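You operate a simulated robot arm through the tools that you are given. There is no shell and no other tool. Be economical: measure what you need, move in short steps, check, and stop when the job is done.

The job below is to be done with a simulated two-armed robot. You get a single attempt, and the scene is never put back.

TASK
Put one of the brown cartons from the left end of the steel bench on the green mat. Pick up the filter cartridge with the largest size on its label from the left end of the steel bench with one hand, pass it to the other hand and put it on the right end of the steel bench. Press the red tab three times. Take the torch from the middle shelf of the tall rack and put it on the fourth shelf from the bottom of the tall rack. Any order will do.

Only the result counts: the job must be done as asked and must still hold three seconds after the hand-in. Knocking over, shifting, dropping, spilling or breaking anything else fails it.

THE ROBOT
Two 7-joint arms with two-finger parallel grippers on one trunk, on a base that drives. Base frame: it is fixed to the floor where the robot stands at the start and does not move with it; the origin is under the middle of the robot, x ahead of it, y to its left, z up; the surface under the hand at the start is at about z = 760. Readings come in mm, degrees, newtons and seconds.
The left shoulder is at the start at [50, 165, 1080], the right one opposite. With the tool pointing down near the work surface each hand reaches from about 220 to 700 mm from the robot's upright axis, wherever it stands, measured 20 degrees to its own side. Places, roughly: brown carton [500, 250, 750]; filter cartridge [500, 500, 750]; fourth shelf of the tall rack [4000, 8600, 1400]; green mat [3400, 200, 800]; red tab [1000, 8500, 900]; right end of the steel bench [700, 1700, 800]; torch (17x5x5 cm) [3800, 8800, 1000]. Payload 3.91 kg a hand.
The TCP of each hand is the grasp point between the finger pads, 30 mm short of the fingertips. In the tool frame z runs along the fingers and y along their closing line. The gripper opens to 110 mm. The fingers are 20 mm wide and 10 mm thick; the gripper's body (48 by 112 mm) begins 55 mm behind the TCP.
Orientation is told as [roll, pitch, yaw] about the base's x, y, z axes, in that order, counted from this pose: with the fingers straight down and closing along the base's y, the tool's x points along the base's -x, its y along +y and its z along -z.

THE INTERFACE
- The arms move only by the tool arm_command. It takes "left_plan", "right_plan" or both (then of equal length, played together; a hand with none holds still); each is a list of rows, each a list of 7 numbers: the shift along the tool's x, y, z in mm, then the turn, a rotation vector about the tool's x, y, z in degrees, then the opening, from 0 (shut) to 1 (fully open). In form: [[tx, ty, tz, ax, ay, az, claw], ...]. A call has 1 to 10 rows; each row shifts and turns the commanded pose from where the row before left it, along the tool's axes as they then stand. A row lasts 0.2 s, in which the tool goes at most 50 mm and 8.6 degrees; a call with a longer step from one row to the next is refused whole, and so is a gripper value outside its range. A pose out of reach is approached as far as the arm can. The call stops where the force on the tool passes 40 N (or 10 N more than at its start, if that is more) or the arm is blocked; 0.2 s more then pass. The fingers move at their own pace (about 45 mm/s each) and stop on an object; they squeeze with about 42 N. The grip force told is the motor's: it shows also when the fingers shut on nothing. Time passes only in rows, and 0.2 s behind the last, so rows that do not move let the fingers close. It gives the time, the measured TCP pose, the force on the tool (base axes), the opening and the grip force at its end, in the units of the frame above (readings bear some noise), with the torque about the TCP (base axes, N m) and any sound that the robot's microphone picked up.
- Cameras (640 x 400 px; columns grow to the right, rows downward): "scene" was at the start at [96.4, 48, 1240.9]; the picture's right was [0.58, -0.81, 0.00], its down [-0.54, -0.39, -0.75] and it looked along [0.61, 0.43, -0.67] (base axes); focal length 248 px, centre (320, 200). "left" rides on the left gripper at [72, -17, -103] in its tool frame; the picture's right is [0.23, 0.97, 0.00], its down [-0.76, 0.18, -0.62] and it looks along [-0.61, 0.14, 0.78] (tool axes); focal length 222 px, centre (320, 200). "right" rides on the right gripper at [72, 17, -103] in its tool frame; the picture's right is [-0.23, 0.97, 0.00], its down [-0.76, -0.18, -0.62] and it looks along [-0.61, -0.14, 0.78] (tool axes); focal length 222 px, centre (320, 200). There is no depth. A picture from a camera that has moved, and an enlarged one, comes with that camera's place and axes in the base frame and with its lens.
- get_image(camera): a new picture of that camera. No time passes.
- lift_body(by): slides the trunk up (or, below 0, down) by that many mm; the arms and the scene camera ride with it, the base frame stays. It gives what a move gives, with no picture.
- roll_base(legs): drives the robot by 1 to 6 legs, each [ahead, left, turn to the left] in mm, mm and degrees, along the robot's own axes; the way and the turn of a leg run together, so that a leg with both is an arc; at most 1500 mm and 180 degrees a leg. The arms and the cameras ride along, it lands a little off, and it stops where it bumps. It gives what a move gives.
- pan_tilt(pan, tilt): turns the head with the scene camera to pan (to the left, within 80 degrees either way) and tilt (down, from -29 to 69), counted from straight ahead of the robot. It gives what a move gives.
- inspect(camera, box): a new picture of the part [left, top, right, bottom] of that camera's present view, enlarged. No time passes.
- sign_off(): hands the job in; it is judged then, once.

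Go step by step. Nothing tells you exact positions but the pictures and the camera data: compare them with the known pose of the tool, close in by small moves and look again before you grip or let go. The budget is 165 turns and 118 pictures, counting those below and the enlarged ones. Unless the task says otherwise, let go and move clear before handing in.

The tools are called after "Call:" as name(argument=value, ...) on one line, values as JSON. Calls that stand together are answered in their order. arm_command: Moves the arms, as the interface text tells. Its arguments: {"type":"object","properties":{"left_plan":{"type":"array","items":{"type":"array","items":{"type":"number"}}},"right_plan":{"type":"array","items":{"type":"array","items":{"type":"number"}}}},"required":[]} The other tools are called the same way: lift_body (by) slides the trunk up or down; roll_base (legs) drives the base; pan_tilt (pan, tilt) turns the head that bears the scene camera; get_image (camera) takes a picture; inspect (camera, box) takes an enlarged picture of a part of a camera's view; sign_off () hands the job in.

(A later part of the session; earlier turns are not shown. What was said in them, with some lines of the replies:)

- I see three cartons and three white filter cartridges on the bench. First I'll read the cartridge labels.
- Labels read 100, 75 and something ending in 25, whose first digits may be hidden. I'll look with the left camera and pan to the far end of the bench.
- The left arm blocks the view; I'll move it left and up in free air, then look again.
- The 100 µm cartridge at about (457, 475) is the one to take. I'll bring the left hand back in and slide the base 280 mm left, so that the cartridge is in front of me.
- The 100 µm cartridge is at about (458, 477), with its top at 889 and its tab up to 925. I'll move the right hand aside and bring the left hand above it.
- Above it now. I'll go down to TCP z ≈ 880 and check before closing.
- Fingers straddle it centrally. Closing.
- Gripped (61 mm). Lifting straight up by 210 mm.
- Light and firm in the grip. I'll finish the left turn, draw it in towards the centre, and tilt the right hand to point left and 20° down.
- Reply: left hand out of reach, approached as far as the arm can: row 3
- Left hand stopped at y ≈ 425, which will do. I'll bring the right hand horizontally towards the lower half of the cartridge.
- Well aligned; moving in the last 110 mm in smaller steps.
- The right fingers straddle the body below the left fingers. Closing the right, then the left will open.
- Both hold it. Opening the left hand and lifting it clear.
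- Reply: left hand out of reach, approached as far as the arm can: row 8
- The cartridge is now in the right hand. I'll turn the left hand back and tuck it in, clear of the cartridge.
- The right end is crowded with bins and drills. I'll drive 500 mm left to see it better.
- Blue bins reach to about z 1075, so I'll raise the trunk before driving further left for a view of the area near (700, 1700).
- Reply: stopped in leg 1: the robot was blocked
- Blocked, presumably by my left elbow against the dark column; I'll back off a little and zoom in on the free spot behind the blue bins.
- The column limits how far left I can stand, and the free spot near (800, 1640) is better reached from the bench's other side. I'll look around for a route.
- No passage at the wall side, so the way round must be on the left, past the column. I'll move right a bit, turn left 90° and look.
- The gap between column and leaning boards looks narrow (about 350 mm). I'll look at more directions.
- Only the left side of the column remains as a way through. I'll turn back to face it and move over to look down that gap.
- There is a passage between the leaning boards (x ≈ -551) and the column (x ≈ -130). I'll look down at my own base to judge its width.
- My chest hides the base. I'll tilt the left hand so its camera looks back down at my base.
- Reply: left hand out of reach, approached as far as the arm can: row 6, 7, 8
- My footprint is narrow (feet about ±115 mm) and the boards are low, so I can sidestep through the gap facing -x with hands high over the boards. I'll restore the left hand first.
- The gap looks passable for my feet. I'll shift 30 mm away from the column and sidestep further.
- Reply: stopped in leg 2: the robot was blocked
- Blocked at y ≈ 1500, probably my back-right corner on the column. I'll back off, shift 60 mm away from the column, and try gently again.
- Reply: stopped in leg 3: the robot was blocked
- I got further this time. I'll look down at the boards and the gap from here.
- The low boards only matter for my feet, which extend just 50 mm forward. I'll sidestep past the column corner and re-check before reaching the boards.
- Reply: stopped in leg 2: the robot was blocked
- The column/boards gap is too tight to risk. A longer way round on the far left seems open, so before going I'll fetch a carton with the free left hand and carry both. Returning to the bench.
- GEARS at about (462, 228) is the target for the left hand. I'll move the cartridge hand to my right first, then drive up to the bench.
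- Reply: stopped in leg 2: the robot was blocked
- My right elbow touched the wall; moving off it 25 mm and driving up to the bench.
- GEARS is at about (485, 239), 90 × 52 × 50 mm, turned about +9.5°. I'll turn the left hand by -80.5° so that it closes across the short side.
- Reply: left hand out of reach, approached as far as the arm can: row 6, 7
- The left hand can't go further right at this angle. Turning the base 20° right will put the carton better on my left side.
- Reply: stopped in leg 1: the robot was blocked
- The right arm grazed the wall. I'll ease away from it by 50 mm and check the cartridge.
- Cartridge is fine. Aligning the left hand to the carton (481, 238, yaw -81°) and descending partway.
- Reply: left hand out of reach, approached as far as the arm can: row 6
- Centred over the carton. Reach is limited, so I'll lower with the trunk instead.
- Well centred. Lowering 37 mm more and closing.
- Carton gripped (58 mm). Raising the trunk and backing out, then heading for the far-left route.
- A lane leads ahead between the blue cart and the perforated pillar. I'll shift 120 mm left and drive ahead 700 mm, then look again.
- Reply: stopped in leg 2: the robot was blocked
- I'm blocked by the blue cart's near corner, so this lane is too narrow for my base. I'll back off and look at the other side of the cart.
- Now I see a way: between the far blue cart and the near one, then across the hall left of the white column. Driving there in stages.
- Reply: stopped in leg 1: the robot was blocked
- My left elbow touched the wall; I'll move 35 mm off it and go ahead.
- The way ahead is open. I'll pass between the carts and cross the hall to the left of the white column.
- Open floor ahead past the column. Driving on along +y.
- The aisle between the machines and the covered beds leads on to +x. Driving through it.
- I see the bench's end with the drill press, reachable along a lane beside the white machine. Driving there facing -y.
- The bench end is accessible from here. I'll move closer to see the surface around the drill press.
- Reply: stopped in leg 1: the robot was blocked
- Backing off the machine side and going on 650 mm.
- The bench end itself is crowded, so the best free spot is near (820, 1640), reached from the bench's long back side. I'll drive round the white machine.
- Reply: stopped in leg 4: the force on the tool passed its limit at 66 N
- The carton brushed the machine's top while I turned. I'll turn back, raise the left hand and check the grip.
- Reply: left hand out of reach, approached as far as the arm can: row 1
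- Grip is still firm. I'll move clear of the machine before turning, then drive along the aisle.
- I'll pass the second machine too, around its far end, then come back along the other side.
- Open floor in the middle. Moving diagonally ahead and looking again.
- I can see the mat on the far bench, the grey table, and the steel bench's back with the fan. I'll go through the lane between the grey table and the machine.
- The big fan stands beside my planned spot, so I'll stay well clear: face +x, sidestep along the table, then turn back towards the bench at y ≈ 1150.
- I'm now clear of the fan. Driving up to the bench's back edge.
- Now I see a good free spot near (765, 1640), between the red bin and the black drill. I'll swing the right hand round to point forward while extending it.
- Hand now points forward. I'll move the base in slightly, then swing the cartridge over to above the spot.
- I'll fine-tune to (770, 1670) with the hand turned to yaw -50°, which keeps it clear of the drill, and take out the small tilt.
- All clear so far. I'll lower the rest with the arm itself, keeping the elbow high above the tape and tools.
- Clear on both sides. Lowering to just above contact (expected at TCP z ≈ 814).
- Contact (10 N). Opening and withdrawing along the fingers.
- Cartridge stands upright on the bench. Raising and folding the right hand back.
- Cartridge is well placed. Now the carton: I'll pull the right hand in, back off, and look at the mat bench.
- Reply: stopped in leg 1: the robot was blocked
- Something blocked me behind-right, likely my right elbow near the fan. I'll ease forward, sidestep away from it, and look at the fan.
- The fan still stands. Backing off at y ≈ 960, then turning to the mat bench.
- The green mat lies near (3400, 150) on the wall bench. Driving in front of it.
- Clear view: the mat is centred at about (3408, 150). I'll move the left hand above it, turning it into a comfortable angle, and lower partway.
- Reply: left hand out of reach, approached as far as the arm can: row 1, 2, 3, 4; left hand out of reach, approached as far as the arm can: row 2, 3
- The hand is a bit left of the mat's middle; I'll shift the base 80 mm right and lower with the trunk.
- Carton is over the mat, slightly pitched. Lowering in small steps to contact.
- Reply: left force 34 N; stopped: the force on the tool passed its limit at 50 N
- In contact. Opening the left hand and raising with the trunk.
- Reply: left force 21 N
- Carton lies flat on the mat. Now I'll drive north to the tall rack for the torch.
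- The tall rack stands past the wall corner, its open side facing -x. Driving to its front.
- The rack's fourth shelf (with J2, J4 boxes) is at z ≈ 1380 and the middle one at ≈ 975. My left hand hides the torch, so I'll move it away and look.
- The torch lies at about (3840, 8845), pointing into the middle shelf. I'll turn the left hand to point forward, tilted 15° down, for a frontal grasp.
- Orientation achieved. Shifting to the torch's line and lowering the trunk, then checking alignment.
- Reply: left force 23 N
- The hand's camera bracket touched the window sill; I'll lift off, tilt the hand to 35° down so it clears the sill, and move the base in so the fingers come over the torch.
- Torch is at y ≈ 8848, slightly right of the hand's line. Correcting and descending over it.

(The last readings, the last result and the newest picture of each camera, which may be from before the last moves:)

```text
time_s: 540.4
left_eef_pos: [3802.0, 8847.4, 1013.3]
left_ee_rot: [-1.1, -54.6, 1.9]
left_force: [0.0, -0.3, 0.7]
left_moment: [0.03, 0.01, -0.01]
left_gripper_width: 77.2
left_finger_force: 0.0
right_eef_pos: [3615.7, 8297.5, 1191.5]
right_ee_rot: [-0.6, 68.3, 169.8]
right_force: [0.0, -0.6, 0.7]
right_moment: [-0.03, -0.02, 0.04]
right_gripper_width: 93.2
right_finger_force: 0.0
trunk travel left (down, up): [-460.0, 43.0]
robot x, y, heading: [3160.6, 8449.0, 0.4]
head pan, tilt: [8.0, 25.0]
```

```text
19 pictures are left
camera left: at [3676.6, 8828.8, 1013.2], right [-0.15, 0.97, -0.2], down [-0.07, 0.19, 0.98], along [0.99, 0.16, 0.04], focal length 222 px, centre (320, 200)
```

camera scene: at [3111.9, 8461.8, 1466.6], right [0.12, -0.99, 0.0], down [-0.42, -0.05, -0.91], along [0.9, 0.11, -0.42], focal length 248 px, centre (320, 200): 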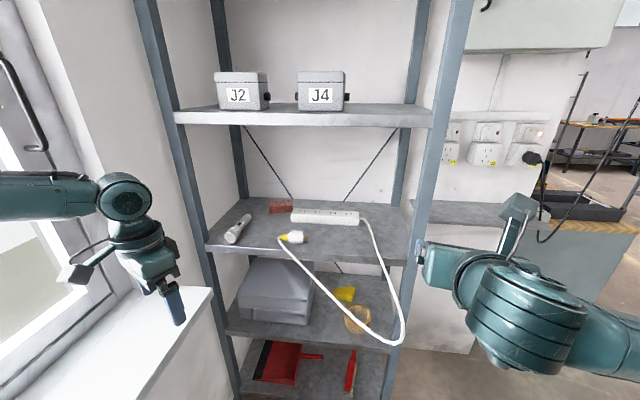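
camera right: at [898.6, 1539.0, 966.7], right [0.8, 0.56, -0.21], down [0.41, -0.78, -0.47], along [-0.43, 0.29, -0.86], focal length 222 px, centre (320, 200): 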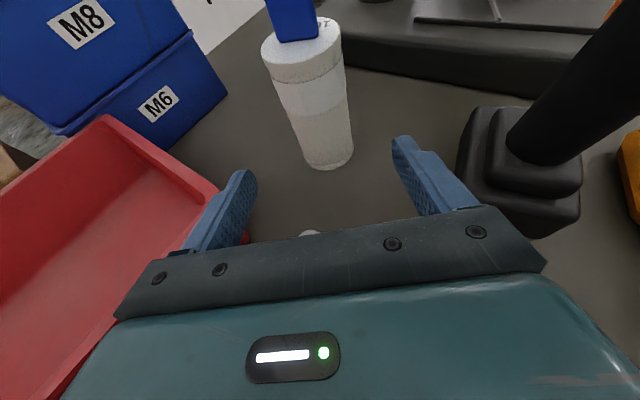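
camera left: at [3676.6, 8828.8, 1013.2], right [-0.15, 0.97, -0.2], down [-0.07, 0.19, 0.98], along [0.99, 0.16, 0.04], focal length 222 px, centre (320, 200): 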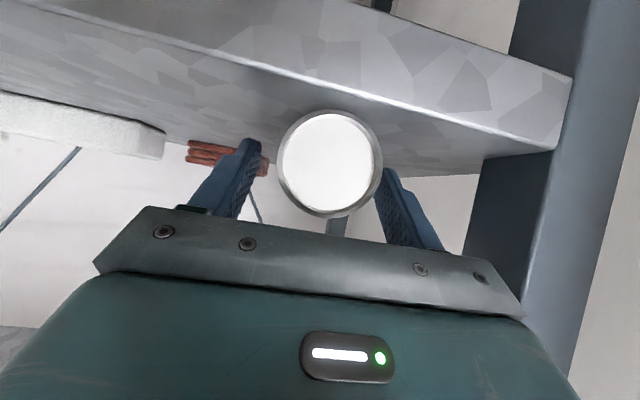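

Torch head sits between the fingers. Nudging 4 mm left and closing.

Call:
arm_command(left_plan=[[0, 4, 0, 0, 0, 0, 0.7], [0, 0, 0, 0, 0, 0, 0.25], [0, 0, 0, 0, 0, 0, 0.25], [0, 0, 0, 0, 0, 0, 0.25], [0, 0, 0, 0, 0, 0, 0.25], [0, 0, 0, 0, 0, 0, 0.25]])

```text
time_s: 541.8
left_eef_pos: [3803.0, 8851.1, 1014.0]
left_ee_rot: [-1.1, -54.8, 1.7]
left_force: [-0.1, -0.4, 0.4]
left_moment: [-0.03, 0.01, -0.03]
left_gripper_width: 43.1
left_finger_force: 41.7
right_eef_pos: [3615.9, 8297.9, 1191.4]
right_ee_rot: [-0.6, 68.3, 169.8]
right_force: [-0.2, -0.3, 0.0]
right_moment: [0.0, 0.01, 0.0]
right_gripper_width: 93.8
right_finger_force: 0.0
trunk travel left (down, up): [-460.0, 43.0]
robot x, y, heading: [3160.4, 8450.4, 0.0]
head pan, tilt: [8.0, 25.0]
```

Torch gripped (43 mm). Lifting it, backing out of the shelf, and raising it to the fourth shelf's height.

Call:
lift_body(by=40)

Call:
roll_base(legs=[[-260, 0, 0]])

Call:
arm_command(left_plan=[[-32.7, 0, -23.1, 0, 0, 0, 0.2], [-32.7, 0, -23.1, 0, 0, 0, 0.2], [-32.7, 0, -23.1, 0, 0, 0, 0.2], [-32.7, 0, -23.1, 0, 0, 0, 0.2], [-32.7, 0, -23.1, 0, 0, 0, 0.2], [-32.7, 0, -23.1, 0, 0, 0, 0.2], [-32.7, 0, -23.1, 0, 0, 0, 0.2], [-32.7, 0, -23.1, 0, 0, 0, 0.2], [-32.7, 0, -23.1, 0, 0, 0, 0.2], [-32.7, 0, -23.1, 0, 0, 0, 0.2]])

Call:
roll_base(legs=[[0, -330, 0]])

Call:
pan_tilt(pan=15, tilt=12)

Call:
get_image(camera="scene")

```text
time_s: 542.6
left_eef_pos: [3803.3, 8852.1, 1052.8]
left_ee_rot: [-1.1, -54.7, 1.8]
left_force: [0.7, -0.1, -2.6]
left_moment: [-0.02, 0.05, 0.0]
left_gripper_width: 43.0
left_finger_force: 42.2
right_eef_pos: [3615.4, 8297.8, 1230.5]
right_ee_rot: [-0.5, 68.3, 169.8]
right_force: [-0.6, 0.0, -0.2]
right_moment: [-0.01, 0.01, 0.01]
right_gripper_width: 93.2
right_finger_force: 0.2
trunk travel left (down, up): [-500.0, 3.0]
robot x, y, heading: [3165.6, 8451.2, 0.1]
head pan, tilt: [8.0, 25.0]
```

```text
time_s: 544.4
left_eef_pos: [3570.5, 8850.9, 1053.9]
left_ee_rot: [-1.0, -54.7, 1.7]
left_force: [-0.2, -0.4, -1.9]
left_moment: [0.0, 0.07, 0.01]
left_gripper_width: 43.1
left_finger_force: 42.0
right_eef_pos: [3383.9, 8297.4, 1233.4]
right_ee_rot: [-0.7, 68.5, 169.7]
right_force: [0.1, -0.4, 0.3]
right_moment: [-0.02, -0.03, 0.02]
right_gripper_width: 93.7
right_finger_force: 0.0
trunk travel left (down, up): [-500.0, 3.0]
robot x, y, heading: [2930.4, 8449.2, 0.0]
head pan, tilt: [8.0, 25.0]
stopped in leg 1: the robot was blocked; the commanded pose is now the measured one
```

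```text
time_s: 546.6
left_eef_pos: [3572.7, 8854.3, 1452.7]
left_ee_rot: [-0.8, -54.6, 1.6]
left_force: [0.0, -0.9, -1.8]
left_moment: [-0.01, 0.06, 0.0]
left_gripper_width: 43.1
left_finger_force: 42.4
left hand out of reach, approached as far as the arm can: row 4
right_eef_pos: [3386.2, 8297.2, 1231.9]
right_ee_rot: [-0.6, 68.3, 169.7]
right_force: [-0.2, 0.2, 0.6]
right_moment: [-0.02, 0.0, 0.03]
right_gripper_width: 93.4
right_finger_force: 0.0
trunk travel left (down, up): [-500.0, 3.0]
robot x, y, heading: [2935.9, 8450.1, -0.0]
head pan, tilt: [8.0, 25.0]
```

```text
time_s: 550.0
left_eef_pos: [3572.3, 8527.4, 1451.7]
left_ee_rot: [-0.8, -54.8, 1.6]
left_force: [0.8, -0.2, -3.4]
left_moment: [-0.01, 0.07, -0.01]
left_gripper_width: 43.2
left_finger_force: 41.9
right_eef_pos: [3384.9, 7970.2, 1230.3]
right_ee_rot: [-0.5, 68.3, 169.7]
right_force: [-0.8, -0.2, -0.3]
right_moment: [0.0, 0.01, 0.03]
right_gripper_width: 93.6
right_finger_force: 0.1
trunk travel left (down, up): [-500.0, 3.0]
robot x, y, heading: [2928.8, 8122.9, -0.1]
head pan, tilt: [8.0, 25.0]
```

```text
time_s: 550.8
left_eef_pos: [3572.9, 8527.6, 1450.0]
left_ee_rot: [-1.0, -54.6, 1.9]
left_force: [0.7, -1.3, -2.4]
left_moment: [0.01, 0.05, -0.01]
left_gripper_width: 43.1
left_finger_force: 42.2
right_eef_pos: [3385.8, 7970.5, 1231.2]
right_ee_rot: [-0.5, 68.3, 169.7]
right_force: [0.0, 0.1, 0.3]
right_moment: [0.01, -0.01, 0.0]
right_gripper_width: 93.7
right_finger_force: 0.0
trunk travel left (down, up): [-500.0, 3.0]
robot x, y, heading: [2932.5, 8122.2, -0.4]
head pan, tilt: [15.0, 12.0]
```

```text
18 pictures are left
camera scene: at [3050.6, 8146.1, 1487.6], right [0.26, -0.97, 0.0], down [-0.2, -0.05, -0.98], along [0.94, 0.25, -0.21], focal length 248 px, centre (320, 200)
```

scene: 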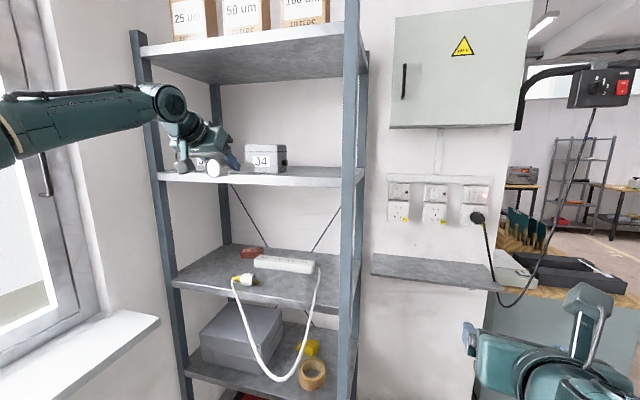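

Fourth shelf has free room right of J4, around y ≈ 8366. Moving the torch there in y, then in with the base.

Call:
arm_command(left_plan=[[0, -40, 0, 0, 0, 0, 0.2], [0, -40, 0, 0, 0, 0, 0.2], [0, -40, 0, 0, 0, 0, 0.2], [0, -40, 0, 0, 0, 0, 0.2]])

Call:
roll_base(legs=[[60, 0, 0.3]])

Call:
get_image(camera="scene")

Call:
get_image(camera="left")

```text
time_s: 551.8
left_eef_pos: [3576.2, 8367.2, 1452.4]
left_ee_rot: [-0.9, -54.6, 1.9]
left_force: [0.6, -0.4, -1.7]
left_moment: [-0.02, 0.06, 0.02]
left_gripper_width: 43.4
left_finger_force: 41.9
right_eef_pos: [3386.3, 7968.8, 1231.7]
right_ee_rot: [-0.5, 68.3, 169.7]
right_force: [0.0, 0.9, -0.4]
right_moment: [-0.03, 0.0, -0.01]
right_gripper_width: 93.4
right_finger_force: 0.1
trunk travel left (down, up): [-500.0, 3.0]
robot x, y, heading: [2933.2, 8119.0, -0.1]
head pan, tilt: [15.0, 12.0]
```

```text
time_s: 552.7
left_eef_pos: [3633.8, 8372.1, 1451.5]
left_ee_rot: [-1.0, -54.6, 2.1]
left_force: [0.9, -0.8, -2.5]
left_moment: [0.01, 0.05, 0.03]
left_gripper_width: 42.9
left_finger_force: 41.7
right_eef_pos: [3446.2, 7972.5, 1232.1]
right_ee_rot: [-0.5, 68.4, 170.1]
right_force: [0.0, -1.0, 0.2]
right_moment: [0.0, 0.0, -0.02]
right_gripper_width: 93.6
right_finger_force: 0.1
trunk travel left (down, up): [-500.0, 3.0]
robot x, y, heading: [2989.5, 8122.7, 0.6]
head pan, tilt: [15.0, 12.0]
```

```text
17 pictures are left
camera scene: at [3111.5, 8146.8, 1487.5], right [0.26, -0.96, 0.0], down [-0.2, -0.05, -0.98], along [0.94, 0.26, -0.21], focal length 248 px, centre (320, 200)
```

scene: 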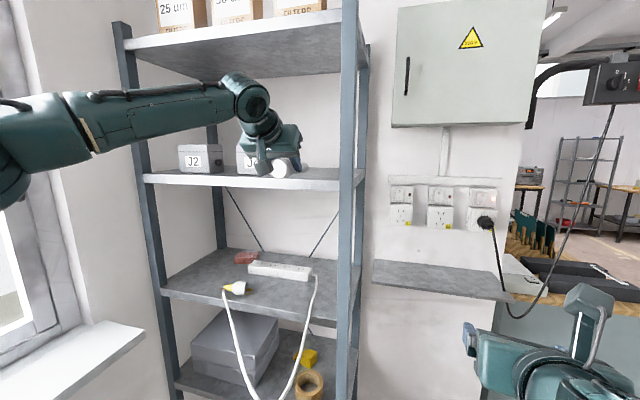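

```text
16 pictures are left
camera left: at [3508.8, 8352.9, 1451.7], right [-0.15, 0.97, -0.19], down [-0.07, 0.19, 0.98], along [0.99, 0.16, 0.04], focal length 222 px, centre (320, 200)
```

left: 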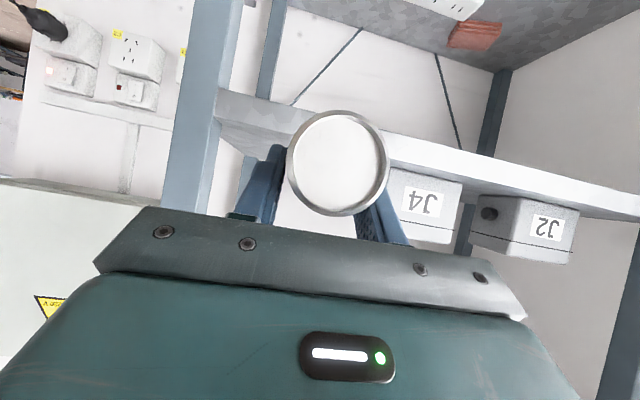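

Torch bottom is about 20 mm above the shelf and laterally clear. Moving in 180 mm.

Call:
roll_base(legs=[[185, 0, -0.5]])

Call:
arm_command(left_plan=[[8.2, 0, 5.8, 0, 0, 0, 0.2], [4.1, 0, 2.9, 0, 0, 0, 0.2], [2.4, 0, 1.7, 0, 0, 0, 0.2]])

Call:
get_image(camera="left")

```text
time_s: 554.3
left_eef_pos: [3820.0, 8366.9, 1451.7]
left_ee_rot: [-1.0, -54.6, 1.6]
left_force: [0.6, -1.3, -2.0]
left_moment: [-0.01, 0.04, 0.01]
left_gripper_width: 43.1
left_finger_force: 41.9
right_eef_pos: [3629.5, 7968.6, 1231.3]
right_ee_rot: [-0.5, 68.3, 169.6]
right_force: [1.4, 0.7, -0.4]
right_moment: [-0.04, -0.02, 0.03]
right_gripper_width: 93.3
right_finger_force: 0.1
trunk travel left (down, up): [-500.0, 3.0]
robot x, y, heading: [3177.1, 8124.8, -0.1]
head pan, tilt: [15.0, 12.0]
```

```text
time_s: 555.1
left_eef_pos: [3818.6, 8366.5, 1435.1]
left_ee_rot: [-0.9, -54.6, 1.5]
left_force: [-0.5, -0.6, -2.0]
left_moment: [0.01, 0.06, -0.01]
left_gripper_width: 42.9
left_finger_force: 42.1
right_eef_pos: [3629.1, 7967.9, 1230.6]
right_ee_rot: [-0.7, 68.4, 169.6]
right_force: [0.7, 0.2, 0.3]
right_moment: [-0.01, -0.02, -0.01]
right_gripper_width: 93.5
right_finger_force: 0.1
trunk travel left (down, up): [-500.0, 3.0]
robot x, y, heading: [3178.0, 8123.2, -0.3]
head pan, tilt: [15.0, 12.0]
```

```text
15 pictures are left
camera left: at [3693.2, 8349.0, 1434.5], right [-0.15, 0.97, -0.19], down [-0.07, 0.19, 0.98], along [0.99, 0.16, 0.04], focal length 222 px, centre (320, 200)
```

left: 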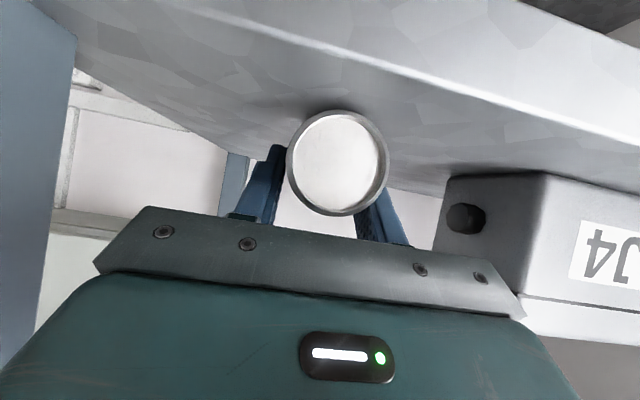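

Very near the shelf. Lowering in 3 mm steps to contact.

Call:
arm_command(left_plan=[[2.4, 0, 1.7, 0, 0, 0, 0.2], [2.4, 0, 1.7, 0, 0, 0, 0.2], [0, 0, 0, 0, 0, 0, 0.2]])

```text
time_s: 555.9
left_eef_pos: [3819.0, 8366.8, 1433.6]
left_ee_rot: [-1.2, -55.4, 1.8]
left_force: [10.9, 4.2, 25.3]
left_moment: [0.23, -0.49, 0.02]
left_gripper_width: 43.2
left_finger_force: 42.1
right_eef_pos: [3628.5, 7969.1, 1232.2]
right_ee_rot: [-0.6, 68.4, 169.5]
right_force: [-0.6, 0.8, 0.6]
right_moment: [0.0, -0.04, -0.01]
right_gripper_width: 93.7
right_finger_force: 0.1
trunk travel left (down, up): [-500.0, 3.0]
robot x, y, heading: [3179.3, 8121.7, 0.2]
head pan, tilt: [15.0, 12.0]
```

In contact. Easing 2 mm, opening to 68 mm, then withdrawing along the fingers.

Call:
arm_command(left_plan=[[-1.6, 0, -1.2, 0, 0, 0, 0.2], [0, 0, 0, 0, 0, 0, 0.62], [0, 0, 0, 0, 0, 0, 0.62], [0, 0, 0, 0, 0, 0, 0.62], [0, 0, -15, 0, 0, 0, 0.62], [0, 0, -30, 0, 0, 0, 0.62], [0, 0, -40, 0, 0, 0, 0.62]])

Call:
get_image(camera="left")

```text
time_s: 557.5
left_eef_pos: [3745.9, 8364.8, 1479.9]
left_ee_rot: [-0.9, -54.7, 1.5]
left_force: [-0.2, 0.0, -0.1]
left_moment: [-0.01, -0.01, -0.01]
left_gripper_width: 68.1
left_finger_force: 0.1
right_eef_pos: [3626.7, 7969.3, 1231.5]
right_ee_rot: [-0.6, 68.4, 169.6]
right_force: [-0.9, -0.7, -0.6]
right_moment: [0.0, 0.01, 0.01]
right_gripper_width: 93.5
right_finger_force: 0.1
trunk travel left (down, up): [-500.0, 3.0]
robot x, y, heading: [3175.3, 8124.4, -0.3]
head pan, tilt: [15.0, 12.0]
```

```text
14 pictures are left
camera left: at [3621.3, 8347.2, 1479.8], right [-0.15, 0.97, -0.19], down [-0.07, 0.19, 0.98], along [0.99, 0.16, 0.04], focal length 222 px, centre (320, 200)
```

left: 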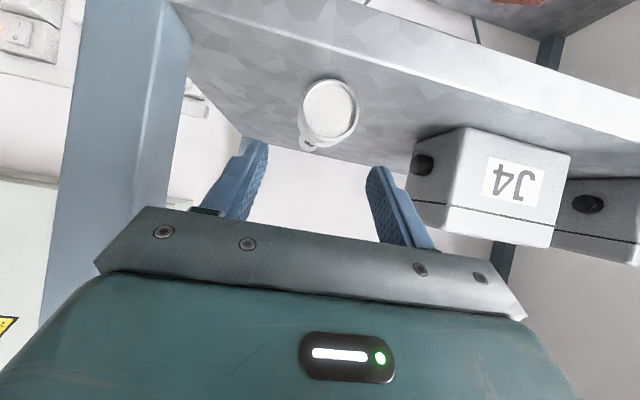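

The torch rests on the fourth shelf. Pulling the hand in, backing away and turning towards the red tab.

Call:
arm_command(left_plan=[[23.1, 0, -32.6, 0, 0, 0, 0.6], [23.1, 0, -32.6, 0, 0, 0, 0.6], [23.1, 0, -32.6, 0, 0, 0, 0.6], [23.1, 0, -32.6, 0, 0, 0, 0.6]])

Call:
roll_base(legs=[[-150, 0, 0], [0, -300, 0], [0, 0, -180]])

Call:
pan_tilt(pan=-10, tilt=18)

Call:
get_image(camera="scene")

```text
time_s: 558.5
left_eef_pos: [3588.5, 8362.6, 1479.4]
left_ee_rot: [-1.1, -54.7, 1.7]
left_force: [-0.1, -0.8, -0.1]
left_moment: [0.02, 0.0, 0.01]
left_gripper_width: 65.9
left_finger_force: 0.2
right_eef_pos: [3627.7, 7968.5, 1233.2]
right_ee_rot: [-0.6, 68.3, 169.5]
right_force: [-0.6, -0.3, 0.1]
right_moment: [-0.02, 0.0, 0.03]
right_gripper_width: 93.0
right_finger_force: 0.2
trunk travel left (down, up): [-500.0, 3.0]
robot x, y, heading: [3175.8, 8120.6, -0.0]
head pan, tilt: [15.0, 12.0]
```

```text
time_s: 570.0
left_eef_pos: [2612.9, 7577.9, 1479.5]
left_ee_rot: [-1.0, -54.7, -177.9]
left_force: [-1.1, -0.5, -0.3]
left_moment: [0.01, -0.01, 0.04]
left_gripper_width: 66.0
left_finger_force: 0.1
right_eef_pos: [2570.7, 7971.5, 1231.1]
right_ee_rot: [-0.6, 68.3, -9.9]
right_force: [0.7, 0.0, -0.7]
right_moment: [0.0, 0.0, 0.0]
right_gripper_width: 93.6
right_finger_force: 0.2
trunk travel left (down, up): [-500.0, 3.0]
robot x, y, heading: [3026.6, 7823.7, -179.8]
head pan, tilt: [15.0, 12.0]
```

```text
time_s: 570.9
left_eef_pos: [2611.9, 7578.0, 1478.7]
left_ee_rot: [-1.0, -54.8, -177.8]
left_force: [0.5, -0.1, 0.3]
left_moment: [0.01, -0.05, -0.03]
left_gripper_width: 65.9
left_finger_force: 0.2
right_eef_pos: [2570.4, 7972.7, 1231.6]
right_ee_rot: [-0.6, 68.3, -9.8]
right_force: [0.5, -0.2, 0.2]
right_moment: [-0.03, 0.01, 0.05]
right_gripper_width: 93.3
right_finger_force: 0.0
trunk travel left (down, up): [-500.0, 3.0]
robot x, y, heading: [3025.8, 7823.3, -179.6]
head pan, tilt: [-10.0, 18.0]
```

```text
13 pictures are left
camera scene: at [2902.5, 7837.2, 1477.9], right [0.17, 0.99, 0.0], down [0.3, -0.05, -0.95], along [-0.94, 0.16, -0.31], focal length 248 px, centre (320, 200)
```

scene: 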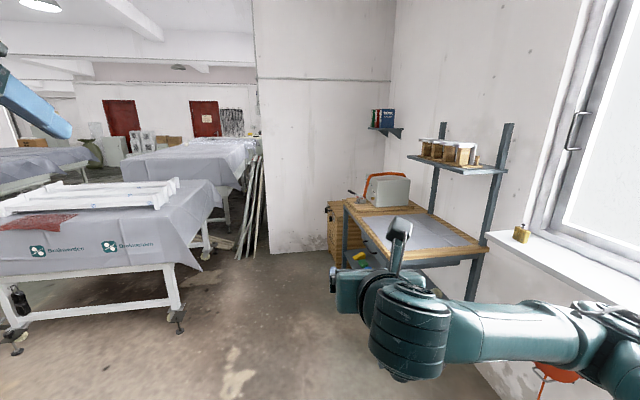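

I see the workbench with a grey device in the corner. Zooming in for the red tab.

Call:
inspect(camera="scene", box=[320, 150, 500, 280])

```text
3.08 times, centred on (410, 215) of scene
camera zoom: at [2902.5, 7837.2, 1477.9], right [0.17, 0.99, 0.0], down [0.3, -0.05, -0.95], along [-0.94, 0.16, -0.31], focal length 764 px, centre (43, 154)
```

zoom: 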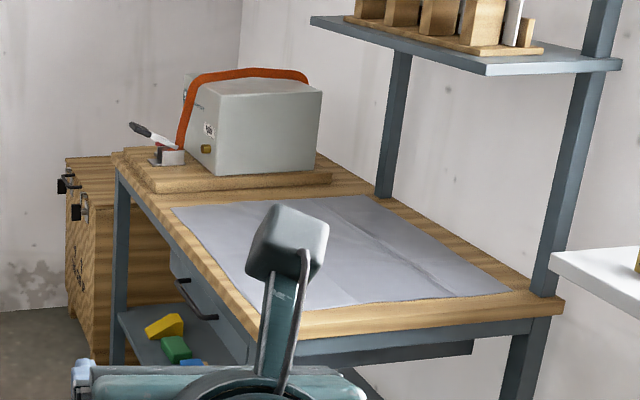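

The device with the lever sits on the bench's left end, around (1150–1300, 8450). I'll drive in front of it and face it.

Call:
roll_base(legs=[[0, -130, 0], [1400, 0, 0], [300, 0, 0], [0, 0, -90]])

Call:
pan_tilt(pan=10, tilt=38)

Call:
get_image(camera="scene")

```text
time_s: 584.8
left_eef_pos: [1077.3, 8368.6, 1477.8]
left_ee_rot: [-1.0, -54.6, 90.8]
left_force: [0.2, 0.3, 0.0]
left_moment: [0.04, -0.03, 0.0]
left_gripper_width: 66.0
left_finger_force: 0.0
right_eef_pos: [1472.3, 8402.0, 1233.1]
right_ee_rot: [-0.6, 68.3, -101.3]
right_force: [0.8, 0.3, 0.3]
right_moment: [0.01, 0.0, -0.02]
right_gripper_width: 93.5
right_finger_force: 0.0
trunk travel left (down, up): [-500.0, 3.0]
robot x, y, heading: [1313.2, 7950.0, 89.1]
head pan, tilt: [-10.0, 18.0]
```

```text
time_s: 585.6
left_eef_pos: [1076.7, 8369.6, 1478.7]
left_ee_rot: [-1.0, -54.6, 90.9]
left_force: [-0.2, 0.3, 1.0]
left_moment: [0.01, 0.0, 0.02]
left_gripper_width: 65.7
left_finger_force: 0.1
right_eef_pos: [1472.3, 8401.2, 1231.7]
right_ee_rot: [-0.5, 68.4, -101.3]
right_force: [0.4, 0.1, 0.0]
right_moment: [0.04, 0.0, -0.04]
right_gripper_width: 93.5
right_finger_force: 0.1
trunk travel left (down, up): [-500.0, 3.0]
robot x, y, heading: [1314.4, 7954.2, 88.8]
head pan, tilt: [10.0, 38.0]
```

```text
11 pictures are left
camera scene: at [1298.4, 8064.5, 1446.3], right [0.99, 0.16, 0.0], down [0.1, -0.61, -0.79], along [-0.12, 0.78, -0.61], focal length 248 px, centre (320, 200)
```

scene: 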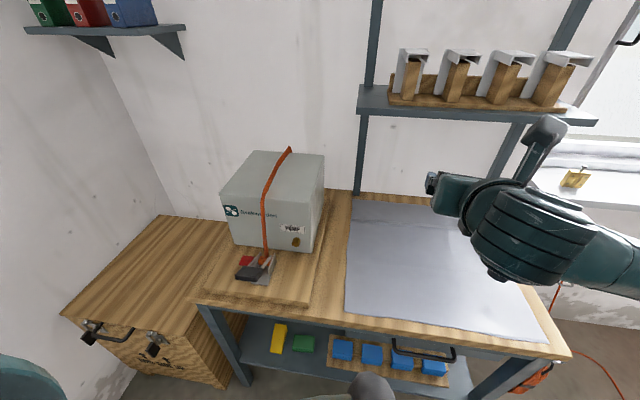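

Zooming on the device to find the tab.

Call:
inspect(camera="scene", box=[200, 130, 350, 300])

```text
2.35 times, centred on (275, 215) of scene
camera zoom: at [1298.4, 8064.5, 1446.3], right [0.99, 0.16, 0.0], down [0.1, -0.61, -0.79], along [-0.12, 0.78, -0.61], focal length 584 px, centre (426, 165)
```

zoom: 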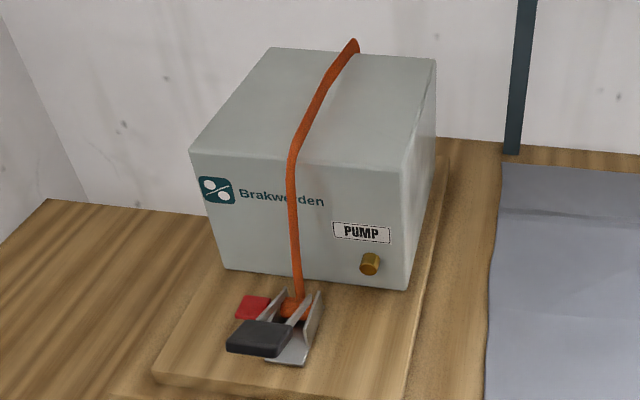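

The red release tab of the ratchet strap is at about (1035, 8459, ~905). I'll close the left hand, lower, and turn its fingers straight down in front of it.

Call:
lift_body(by=-200)

Call:
arm_command(left_plan=[[20.4, 0, 14.5, 0, 7.8, 0, 0], [18.2, 0, 17.1, 0, 7.8, 0, 0], [15.7, 0, 19.4, 0, 7.8, 0, 0], [13, 0, 21.4, 0, 7.8, 0, 0], [9.9, 0, 22.9, 0, 7.8, 0, 0], [6.7, 0, 24.1, 0, 7.8, 0, 0], [3.4, 0, 24.8, 0, 7.8, 0, 0]])

```text
time_s: 587.8
left_eef_pos: [1076.8, 8368.0, 1278.7]
left_ee_rot: [-1.0, -54.8, 90.8]
left_force: [0.6, 0.3, -0.2]
left_moment: [0.04, 0.02, -0.01]
left_gripper_width: 66.0
left_finger_force: 0.0
right_eef_pos: [1473.5, 8400.8, 1032.3]
right_ee_rot: [-0.6, 68.4, -101.2]
right_force: [-0.7, 0.2, 0.0]
right_moment: [0.02, -0.03, 0.02]
right_gripper_width: 93.4
right_finger_force: 0.0
trunk travel left (down, up): [-300.0, 203.0]
robot x, y, heading: [1314.4, 7951.1, 89.0]
head pan, tilt: [10.0, 38.0]
```

```text
time_s: 589.4
left_eef_pos: [1077.6, 8370.4, 1103.7]
left_ee_rot: [-0.5, 0.1, 90.0]
left_force: [-0.4, -0.6, 0.0]
left_moment: [-0.03, -0.04, -0.01]
left_gripper_width: 0.0
left_finger_force: 37.4
right_eef_pos: [1472.6, 8402.7, 1031.0]
right_ee_rot: [-0.6, 68.3, -101.2]
right_force: [-1.0, 0.4, -0.7]
right_moment: [0.01, 0.01, 0.03]
right_gripper_width: 93.6
right_finger_force: 0.0
trunk travel left (down, up): [-300.0, 203.0]
robot x, y, heading: [1317.0, 7955.0, 88.8]
head pan, tilt: [10.0, 38.0]
```

Call:
arm_command(left_plan=[[-30, 14, 25, 0, 0, 0, 0], [-30, 14, 25, 0, 0, 0, 0], [-20, 8, 20, 0, 0, 0, 0]])

Call:
get_image(camera="left")

Call:
inspect(camera="scene", box=[200, 50, 350, 200])

```text
time_s: 590.2
left_eef_pos: [1044.0, 8451.5, 1034.3]
left_ee_rot: [-0.6, 0.0, 90.1]
left_force: [0.1, 1.1, 0.5]
left_moment: [0.0, 0.0, 0.02]
left_gripper_width: 0.1
left_finger_force: 37.6
right_eef_pos: [1472.5, 8401.2, 1031.3]
right_ee_rot: [-0.5, 68.3, -101.3]
right_force: [-0.5, 1.3, 0.0]
right_moment: [0.01, 0.02, -0.01]
right_gripper_width: 93.4
right_finger_force: 0.1
trunk travel left (down, up): [-300.0, 203.0]
robot x, y, heading: [1309.4, 7950.6, 88.9]
head pan, tilt: [10.0, 38.0]
```

```text
9 pictures are left
camera left: at [1059.3, 8378.5, 1136.5], right [-0.97, -0.23, -0.01], down [-0.18, 0.76, 0.62], along [-0.13, 0.61, -0.78], focal length 222 px, centre (320, 200)
```

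left: 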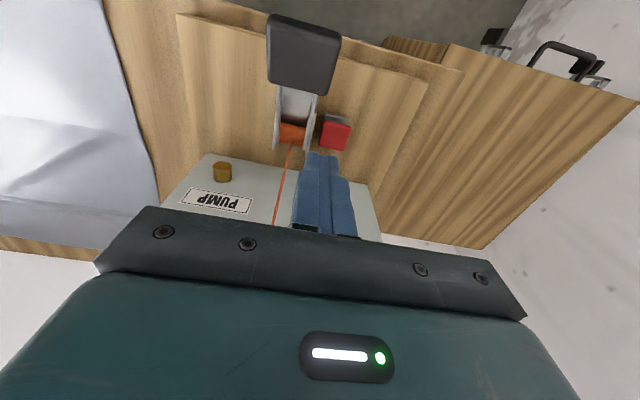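

```text
2.67 times, centred on (275, 125) of scene
camera zoom: at [1298.2, 8064.7, 1246.2], right [0.99, 0.16, 0.0], down [0.1, -0.61, -0.79], along [-0.12, 0.78, -0.62], focal length 662 px, centre (440, 400)
```

zoom: 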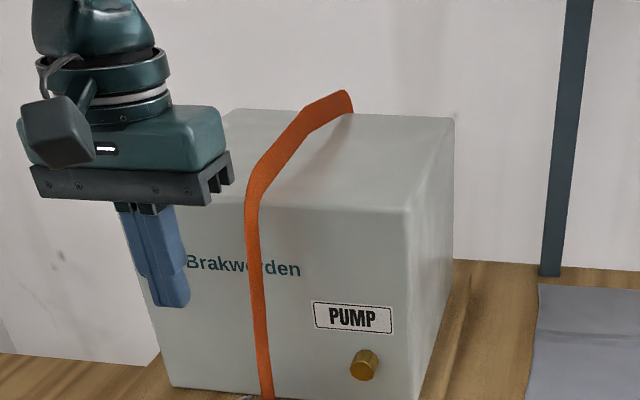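

The tab triangulates to about (1020, 8472, 885), right in front of the box face. I'll tilt the hand 25° so it clears the box and hover above the tab.

Call:
arm_command(left_plan=[[0, 0, 0, 0, -8.33, 0, 0], [0, 0, 0, 0, -8.33, 0, 0], [0, 0, 0, 0, -8.33, 0, 0], [9.4, 7.7, 28.4, 0, 0, 0, 0], [9.4, 7.7, 28.4, 0, 0, 0, 0], [9.4, 7.7, 28.4, 0, 0, 0, 0]])

Call:
get_image(camera="left")

Call:
inspect(camera="scene", box=[200, 90, 340, 220])

```text
time_s: 591.6
left_eef_pos: [1022.0, 8459.5, 943.9]
left_ee_rot: [-0.7, -25.1, 90.3]
left_force: [0.4, -0.5, 0.1]
left_moment: [-0.02, -0.03, 0.01]
left_gripper_width: 0.0
left_finger_force: 37.5
right_eef_pos: [1472.7, 8400.9, 1030.8]
right_ee_rot: [-0.5, 68.3, -101.2]
right_force: [-0.5, 0.5, 0.0]
right_moment: [-0.03, 0.01, 0.01]
right_gripper_width: 93.3
right_finger_force: 0.0
trunk travel left (down, up): [-300.0, 203.0]
robot x, y, heading: [1315.8, 7954.0, 89.0]
head pan, tilt: [10.0, 38.0]
```

```text
7 pictures are left
camera left: at [1037.7, 8350.8, 1006.3], right [-0.97, -0.21, -0.11], down [-0.19, 0.43, 0.89], along [-0.14, 0.88, -0.45], focal length 222 px, centre (320, 200)
```

left: 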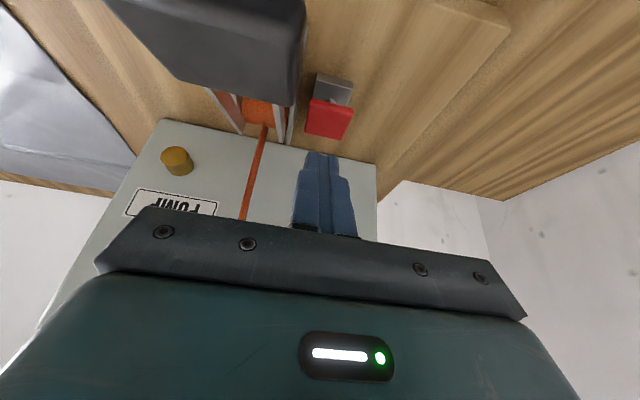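

```text
3.08 times, centred on (270, 155) of scene
camera zoom: at [1298.2, 8064.6, 1246.2], right [0.99, 0.16, 0.0], down [0.1, -0.61, -0.79], along [-0.12, 0.78, -0.62], focal length 764 px, centre (474, 338)
```

zoom: 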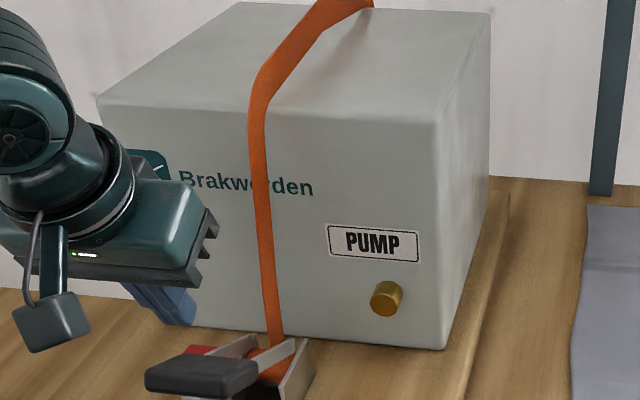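

The fingertips are right above the tab's centre. First press: going down in small steps.

Call:
arm_command(left_plan=[[7.6, 0, 16.3, 0, 0, 0, 0], [1.7, 0, 3.6, 0, 0, 0, 0], [1.7, 0, 3.6, 0, 0, 0, 0], [1.3, 0, 2.7, 0, 0, 0, 0]])

```text
time_s: 592.6
left_eef_pos: [1021.7, 8459.2, 915.6]
left_ee_rot: [-0.7, -25.1, 90.1]
left_force: [-0.9, 0.1, 0.9]
left_moment: [0.03, -0.01, -0.01]
left_gripper_width: 0.0
left_finger_force: 38.0
right_eef_pos: [1473.7, 8402.4, 1030.6]
right_ee_rot: [-0.7, 68.4, -101.3]
right_force: [-1.4, 0.2, -0.3]
right_moment: [-0.02, 0.01, -0.02]
right_gripper_width: 93.5
right_finger_force: 0.1
trunk travel left (down, up): [-300.0, 203.0]
robot x, y, heading: [1309.8, 7952.8, 89.1]
head pan, tilt: [10.0, 38.0]
```

No contact yet; continuing by 2 mm steps.

Call:
arm_command(left_plan=[[0.85, 0, 1.8, 0, 0, 0, 0], [0.85, 0, 1.8, 0, 0, 0, 0], [0.85, 0, 1.8, 0, 0, 0, 0], [0.85, 0, 1.8, 0, 0, 0, 0]])

```text
time_s: 593.6
left_eef_pos: [1022.8, 8460.2, 907.3]
left_ee_rot: [-0.5, -25.0, 90.1]
left_force: [0.1, -0.2, 0.4]
left_moment: [-0.03, 0.0, -0.01]
left_gripper_width: 0.0
left_finger_force: 37.8
right_eef_pos: [1473.0, 8400.9, 1031.2]
right_ee_rot: [-0.6, 68.4, -101.3]
right_force: [0.3, 0.0, -0.2]
right_moment: [0.01, -0.04, -0.01]
right_gripper_width: 93.6
right_finger_force: 0.1
trunk travel left (down, up): [-300.0, 203.0]
robot x, y, heading: [1311.7, 7952.8, 89.1]
head pan, tilt: [10.0, 38.0]
```

Still free; I'll check the fingertips against the tab.

Call:
inspect(camera="left", box=[240, 60, 440, 200])

```text
2.86 times, centred on (340, 130) of left
camera zoom: at [1038.6, 8351.0, 969.9], right [-0.97, -0.21, -0.11], down [-0.19, 0.43, 0.89], along [-0.14, 0.88, -0.45], focal length 635 px, centre (263, 400)
```

zoom: 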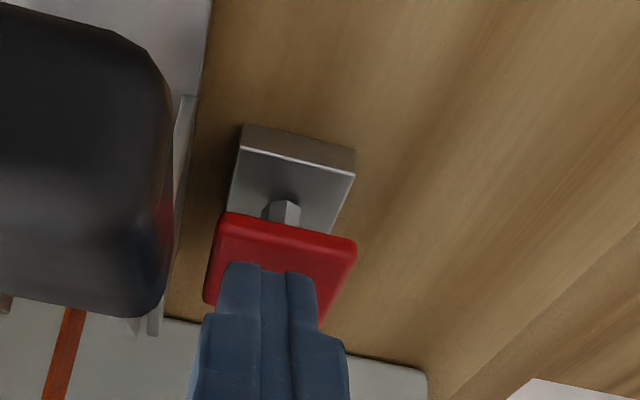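

The tab is a red plate on a stem, its top at about z 870 and centre near y 8480. Moving 8 mm forward, 3 mm left, and down a little further.

Call:
arm_command(left_plan=[[-7.25, 3, 3.4, 0, 0, 0, 0], [0.85, 0, 1.8, 0, 0, 0, 0], [0.85, 0, 1.8, 0, 0, 0, 0], [0.85, 0, 1.8, 0, 0, 0, 0], [0.85, 0, 1.8, 0, 0, 0, 0]])

```text
time_s: 594.8
left_eef_pos: [1019.5, 8468.0, 898.8]
left_ee_rot: [-0.6, -25.2, 90.2]
left_force: [0.0, 0.3, -0.1]
left_moment: [0.0, -0.02, 0.03]
left_gripper_width: 0.0
left_finger_force: 38.5
right_eef_pos: [1471.7, 8400.9, 1031.0]
right_ee_rot: [-0.7, 68.4, -101.3]
right_force: [0.0, 0.1, -0.3]
right_moment: [-0.01, -0.02, -0.02]
right_gripper_width: 93.4
right_finger_force: 0.0
trunk travel left (down, up): [-300.0, 203.0]
robot x, y, heading: [1313.9, 7948.9, 89.1]
head pan, tilt: [10.0, 38.0]
```

Call:
arm_command(left_plan=[[0.85, 0, 1.8, 0, 0, 0, 0], [0.85, 0, 1.8, 0, 0, 0, 0], [0.85, 0, 1.8, 0, 0, 0, 0]])

```text
time_s: 595.6
left_eef_pos: [1020.3, 8468.5, 894.2]
left_ee_rot: [-0.7, -25.1, 90.4]
left_force: [0.0, -0.2, 2.5]
left_moment: [0.0, 0.03, -0.01]
left_gripper_width: 0.0
left_finger_force: 37.9
right_eef_pos: [1472.6, 8400.5, 1032.3]
right_ee_rot: [-0.5, 68.4, -101.3]
right_force: [-0.7, 1.0, -0.6]
right_moment: [0.04, 0.05, 0.0]
right_gripper_width: 93.5
right_finger_force: 0.1
trunk travel left (down, up): [-300.0, 203.0]
robot x, y, heading: [1314.1, 7949.9, 88.9]
head pan, tilt: [10.0, 38.0]
```

First contact (2.5 N). Pressing further.

Call:
arm_command(left_plan=[[0.85, 0, 1.8, 0, 0, 0, 0], [0.85, 0, 1.8, 0, 0, 0, 0], [0.85, 0, 1.8, 0, 0, 0, 0]])

```text
time_s: 596.4
left_eef_pos: [1018.9, 8468.9, 888.9]
left_ee_rot: [-0.6, -25.2, 90.3]
left_force: [0.6, -4.0, 7.9]
left_moment: [-0.07, 0.02, -0.04]
left_gripper_width: 0.1
left_finger_force: 38.1
right_eef_pos: [1472.4, 8401.4, 1031.9]
right_ee_rot: [-0.6, 68.4, -101.2]
right_force: [-0.3, -0.7, -1.0]
right_moment: [0.01, 0.02, 0.01]
right_gripper_width: 93.5
right_finger_force: 0.1
trunk travel left (down, up): [-300.0, 203.0]
robot x, y, heading: [1311.5, 7951.1, 89.0]
head pan, tilt: [10.0, 38.0]
heard: click
```

Click: first press registered. Releasing fully and pressing a second time.

Call:
arm_command(left_plan=[[-6.8, 0, -14.5, 0, 0, 0, 0], [0, 0, 0, 0, 0, 0, 0], [0, 0, 0, 0, 0, 0, 0], [4.2, 0, 9.1, 0, 0, 0, 0], [1.3, 0, 2.7, 0, 0, 0, 0], [1.3, 0, 2.7, 0, 0, 0, 0], [0, 0, 0, 0, 0, 0, 0]])

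```text
time_s: 598.0
left_eef_pos: [1020.3, 8469.5, 887.7]
left_ee_rot: [-0.5, -25.1, 90.1]
left_force: [-1.3, 0.0, 6.4]
left_moment: [0.06, 0.03, 0.05]
left_gripper_width: 0.0
left_finger_force: 37.8
right_eef_pos: [1472.8, 8400.5, 1031.6]
right_ee_rot: [-0.6, 68.4, -101.2]
right_force: [-0.7, 0.0, 0.0]
right_moment: [0.0, 0.0, 0.03]
right_gripper_width: 93.7
right_finger_force: 0.1
trunk travel left (down, up): [-300.0, 203.0]
robot x, y, heading: [1311.7, 7951.3, 88.9]
head pan, tilt: [10.0, 38.0]
heard: click
```

Second click. Third press, then lifting clear.

Call:
arm_command(left_plan=[[-6.8, 0, -14.5, 0, 0, 0, 0], [0, 0, 0, 0, 0, 0, 0], [0, 0, 0, 0, 0, 0, 0], [4.2, 0, 9.1, 0, 0, 0, 0], [1.3, 0, 2.7, 0, 0, 0, 0], [1.3, 0, 2.7, 0, 0, 0, 0], [0, 0, 0, 0, 0, 0, 0]])

```text
time_s: 599.6
left_eef_pos: [1020.0, 8468.8, 888.6]
left_ee_rot: [-0.7, -25.3, 90.2]
left_force: [-1.2, 2.2, 7.2]
left_moment: [0.08, 0.04, 0.06]
left_gripper_width: 0.0
left_finger_force: 37.9
right_eef_pos: [1472.9, 8400.7, 1032.3]
right_ee_rot: [-0.5, 68.5, -101.3]
right_force: [-0.7, -0.1, 0.1]
right_moment: [0.02, -0.01, 0.03]
right_gripper_width: 93.7
right_finger_force: 0.0
trunk travel left (down, up): [-300.0, 203.0]
robot x, y, heading: [1313.2, 7949.0, 88.9]
head pan, tilt: [10.0, 38.0]
heard: click
```

Third click. Lifting the hand clear along the finger direction.

Call:
arm_command(left_plan=[[-6.8, 0, -14.5, 0, 0, 0, 0], [0, 0, -40, 0, 0, 0, 0], [0, 0, -45, 0, 0, 0, 0], [0, 0, -45, 0, 0, 0, 0]])

Call:
get_image(camera="scene")

```text
time_s: 600.6
left_eef_pos: [1018.7, 8412.3, 1020.8]
left_ee_rot: [-0.6, -25.0, 90.2]
left_force: [-0.6, -0.6, 0.2]
left_moment: [0.03, 0.0, 0.0]
left_gripper_width: 0.0
left_finger_force: 37.7
right_eef_pos: [1474.0, 8401.2, 1030.7]
right_ee_rot: [-0.6, 68.4, -101.3]
right_force: [0.7, -0.6, -0.5]
right_moment: [0.01, -0.02, -0.02]
right_gripper_width: 93.5
right_finger_force: 0.0
trunk travel left (down, up): [-300.0, 203.0]
robot x, y, heading: [1311.3, 7952.3, 89.0]
head pan, tilt: [10.0, 38.0]
```

```text
4 pictures are left
camera scene: at [1298.4, 8064.1, 1246.2], right [0.99, 0.16, 0.0], down [0.1, -0.61, -0.79], along [-0.12, 0.78, -0.62], focal length 248 px, centre (320, 200)
```

scene: 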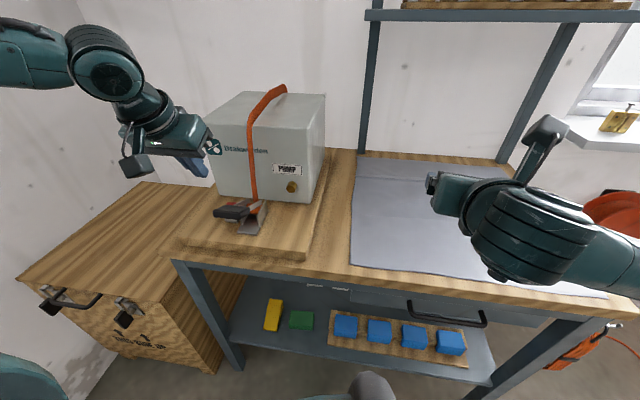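

All four parts are done and both hands are clear, so I'm handing in.

Call:
sign_off()

```text
The job is handed in.
```

I finished all four parts and handed the job in, but I bumped several things on the way and can't be certain nothing shifted.

- **Carton:** GEARS lies flat on the green mat.
- **Filter cartridge:** I picked up the 100 µm cartridge with the left hand and passed it to the right. It stands upright near the right end of the steel bench, between the red bin and the black drill.
- **Red tab:** I pressed it three times and heard a click each time.
- **Torch:** it rests on the fourth shelf from the bottom of the tall rack, to the right of the J4 box.

**Bumps:** while driving and reaching I touched the column, the wall, a blue cart, a white machine, the window sill and probably the fan. The carton also knocked the machine's top at 66 N. One stop while backing away from the rack had no cause I could see. The fan was still standing afterwards; I did not check the others again.
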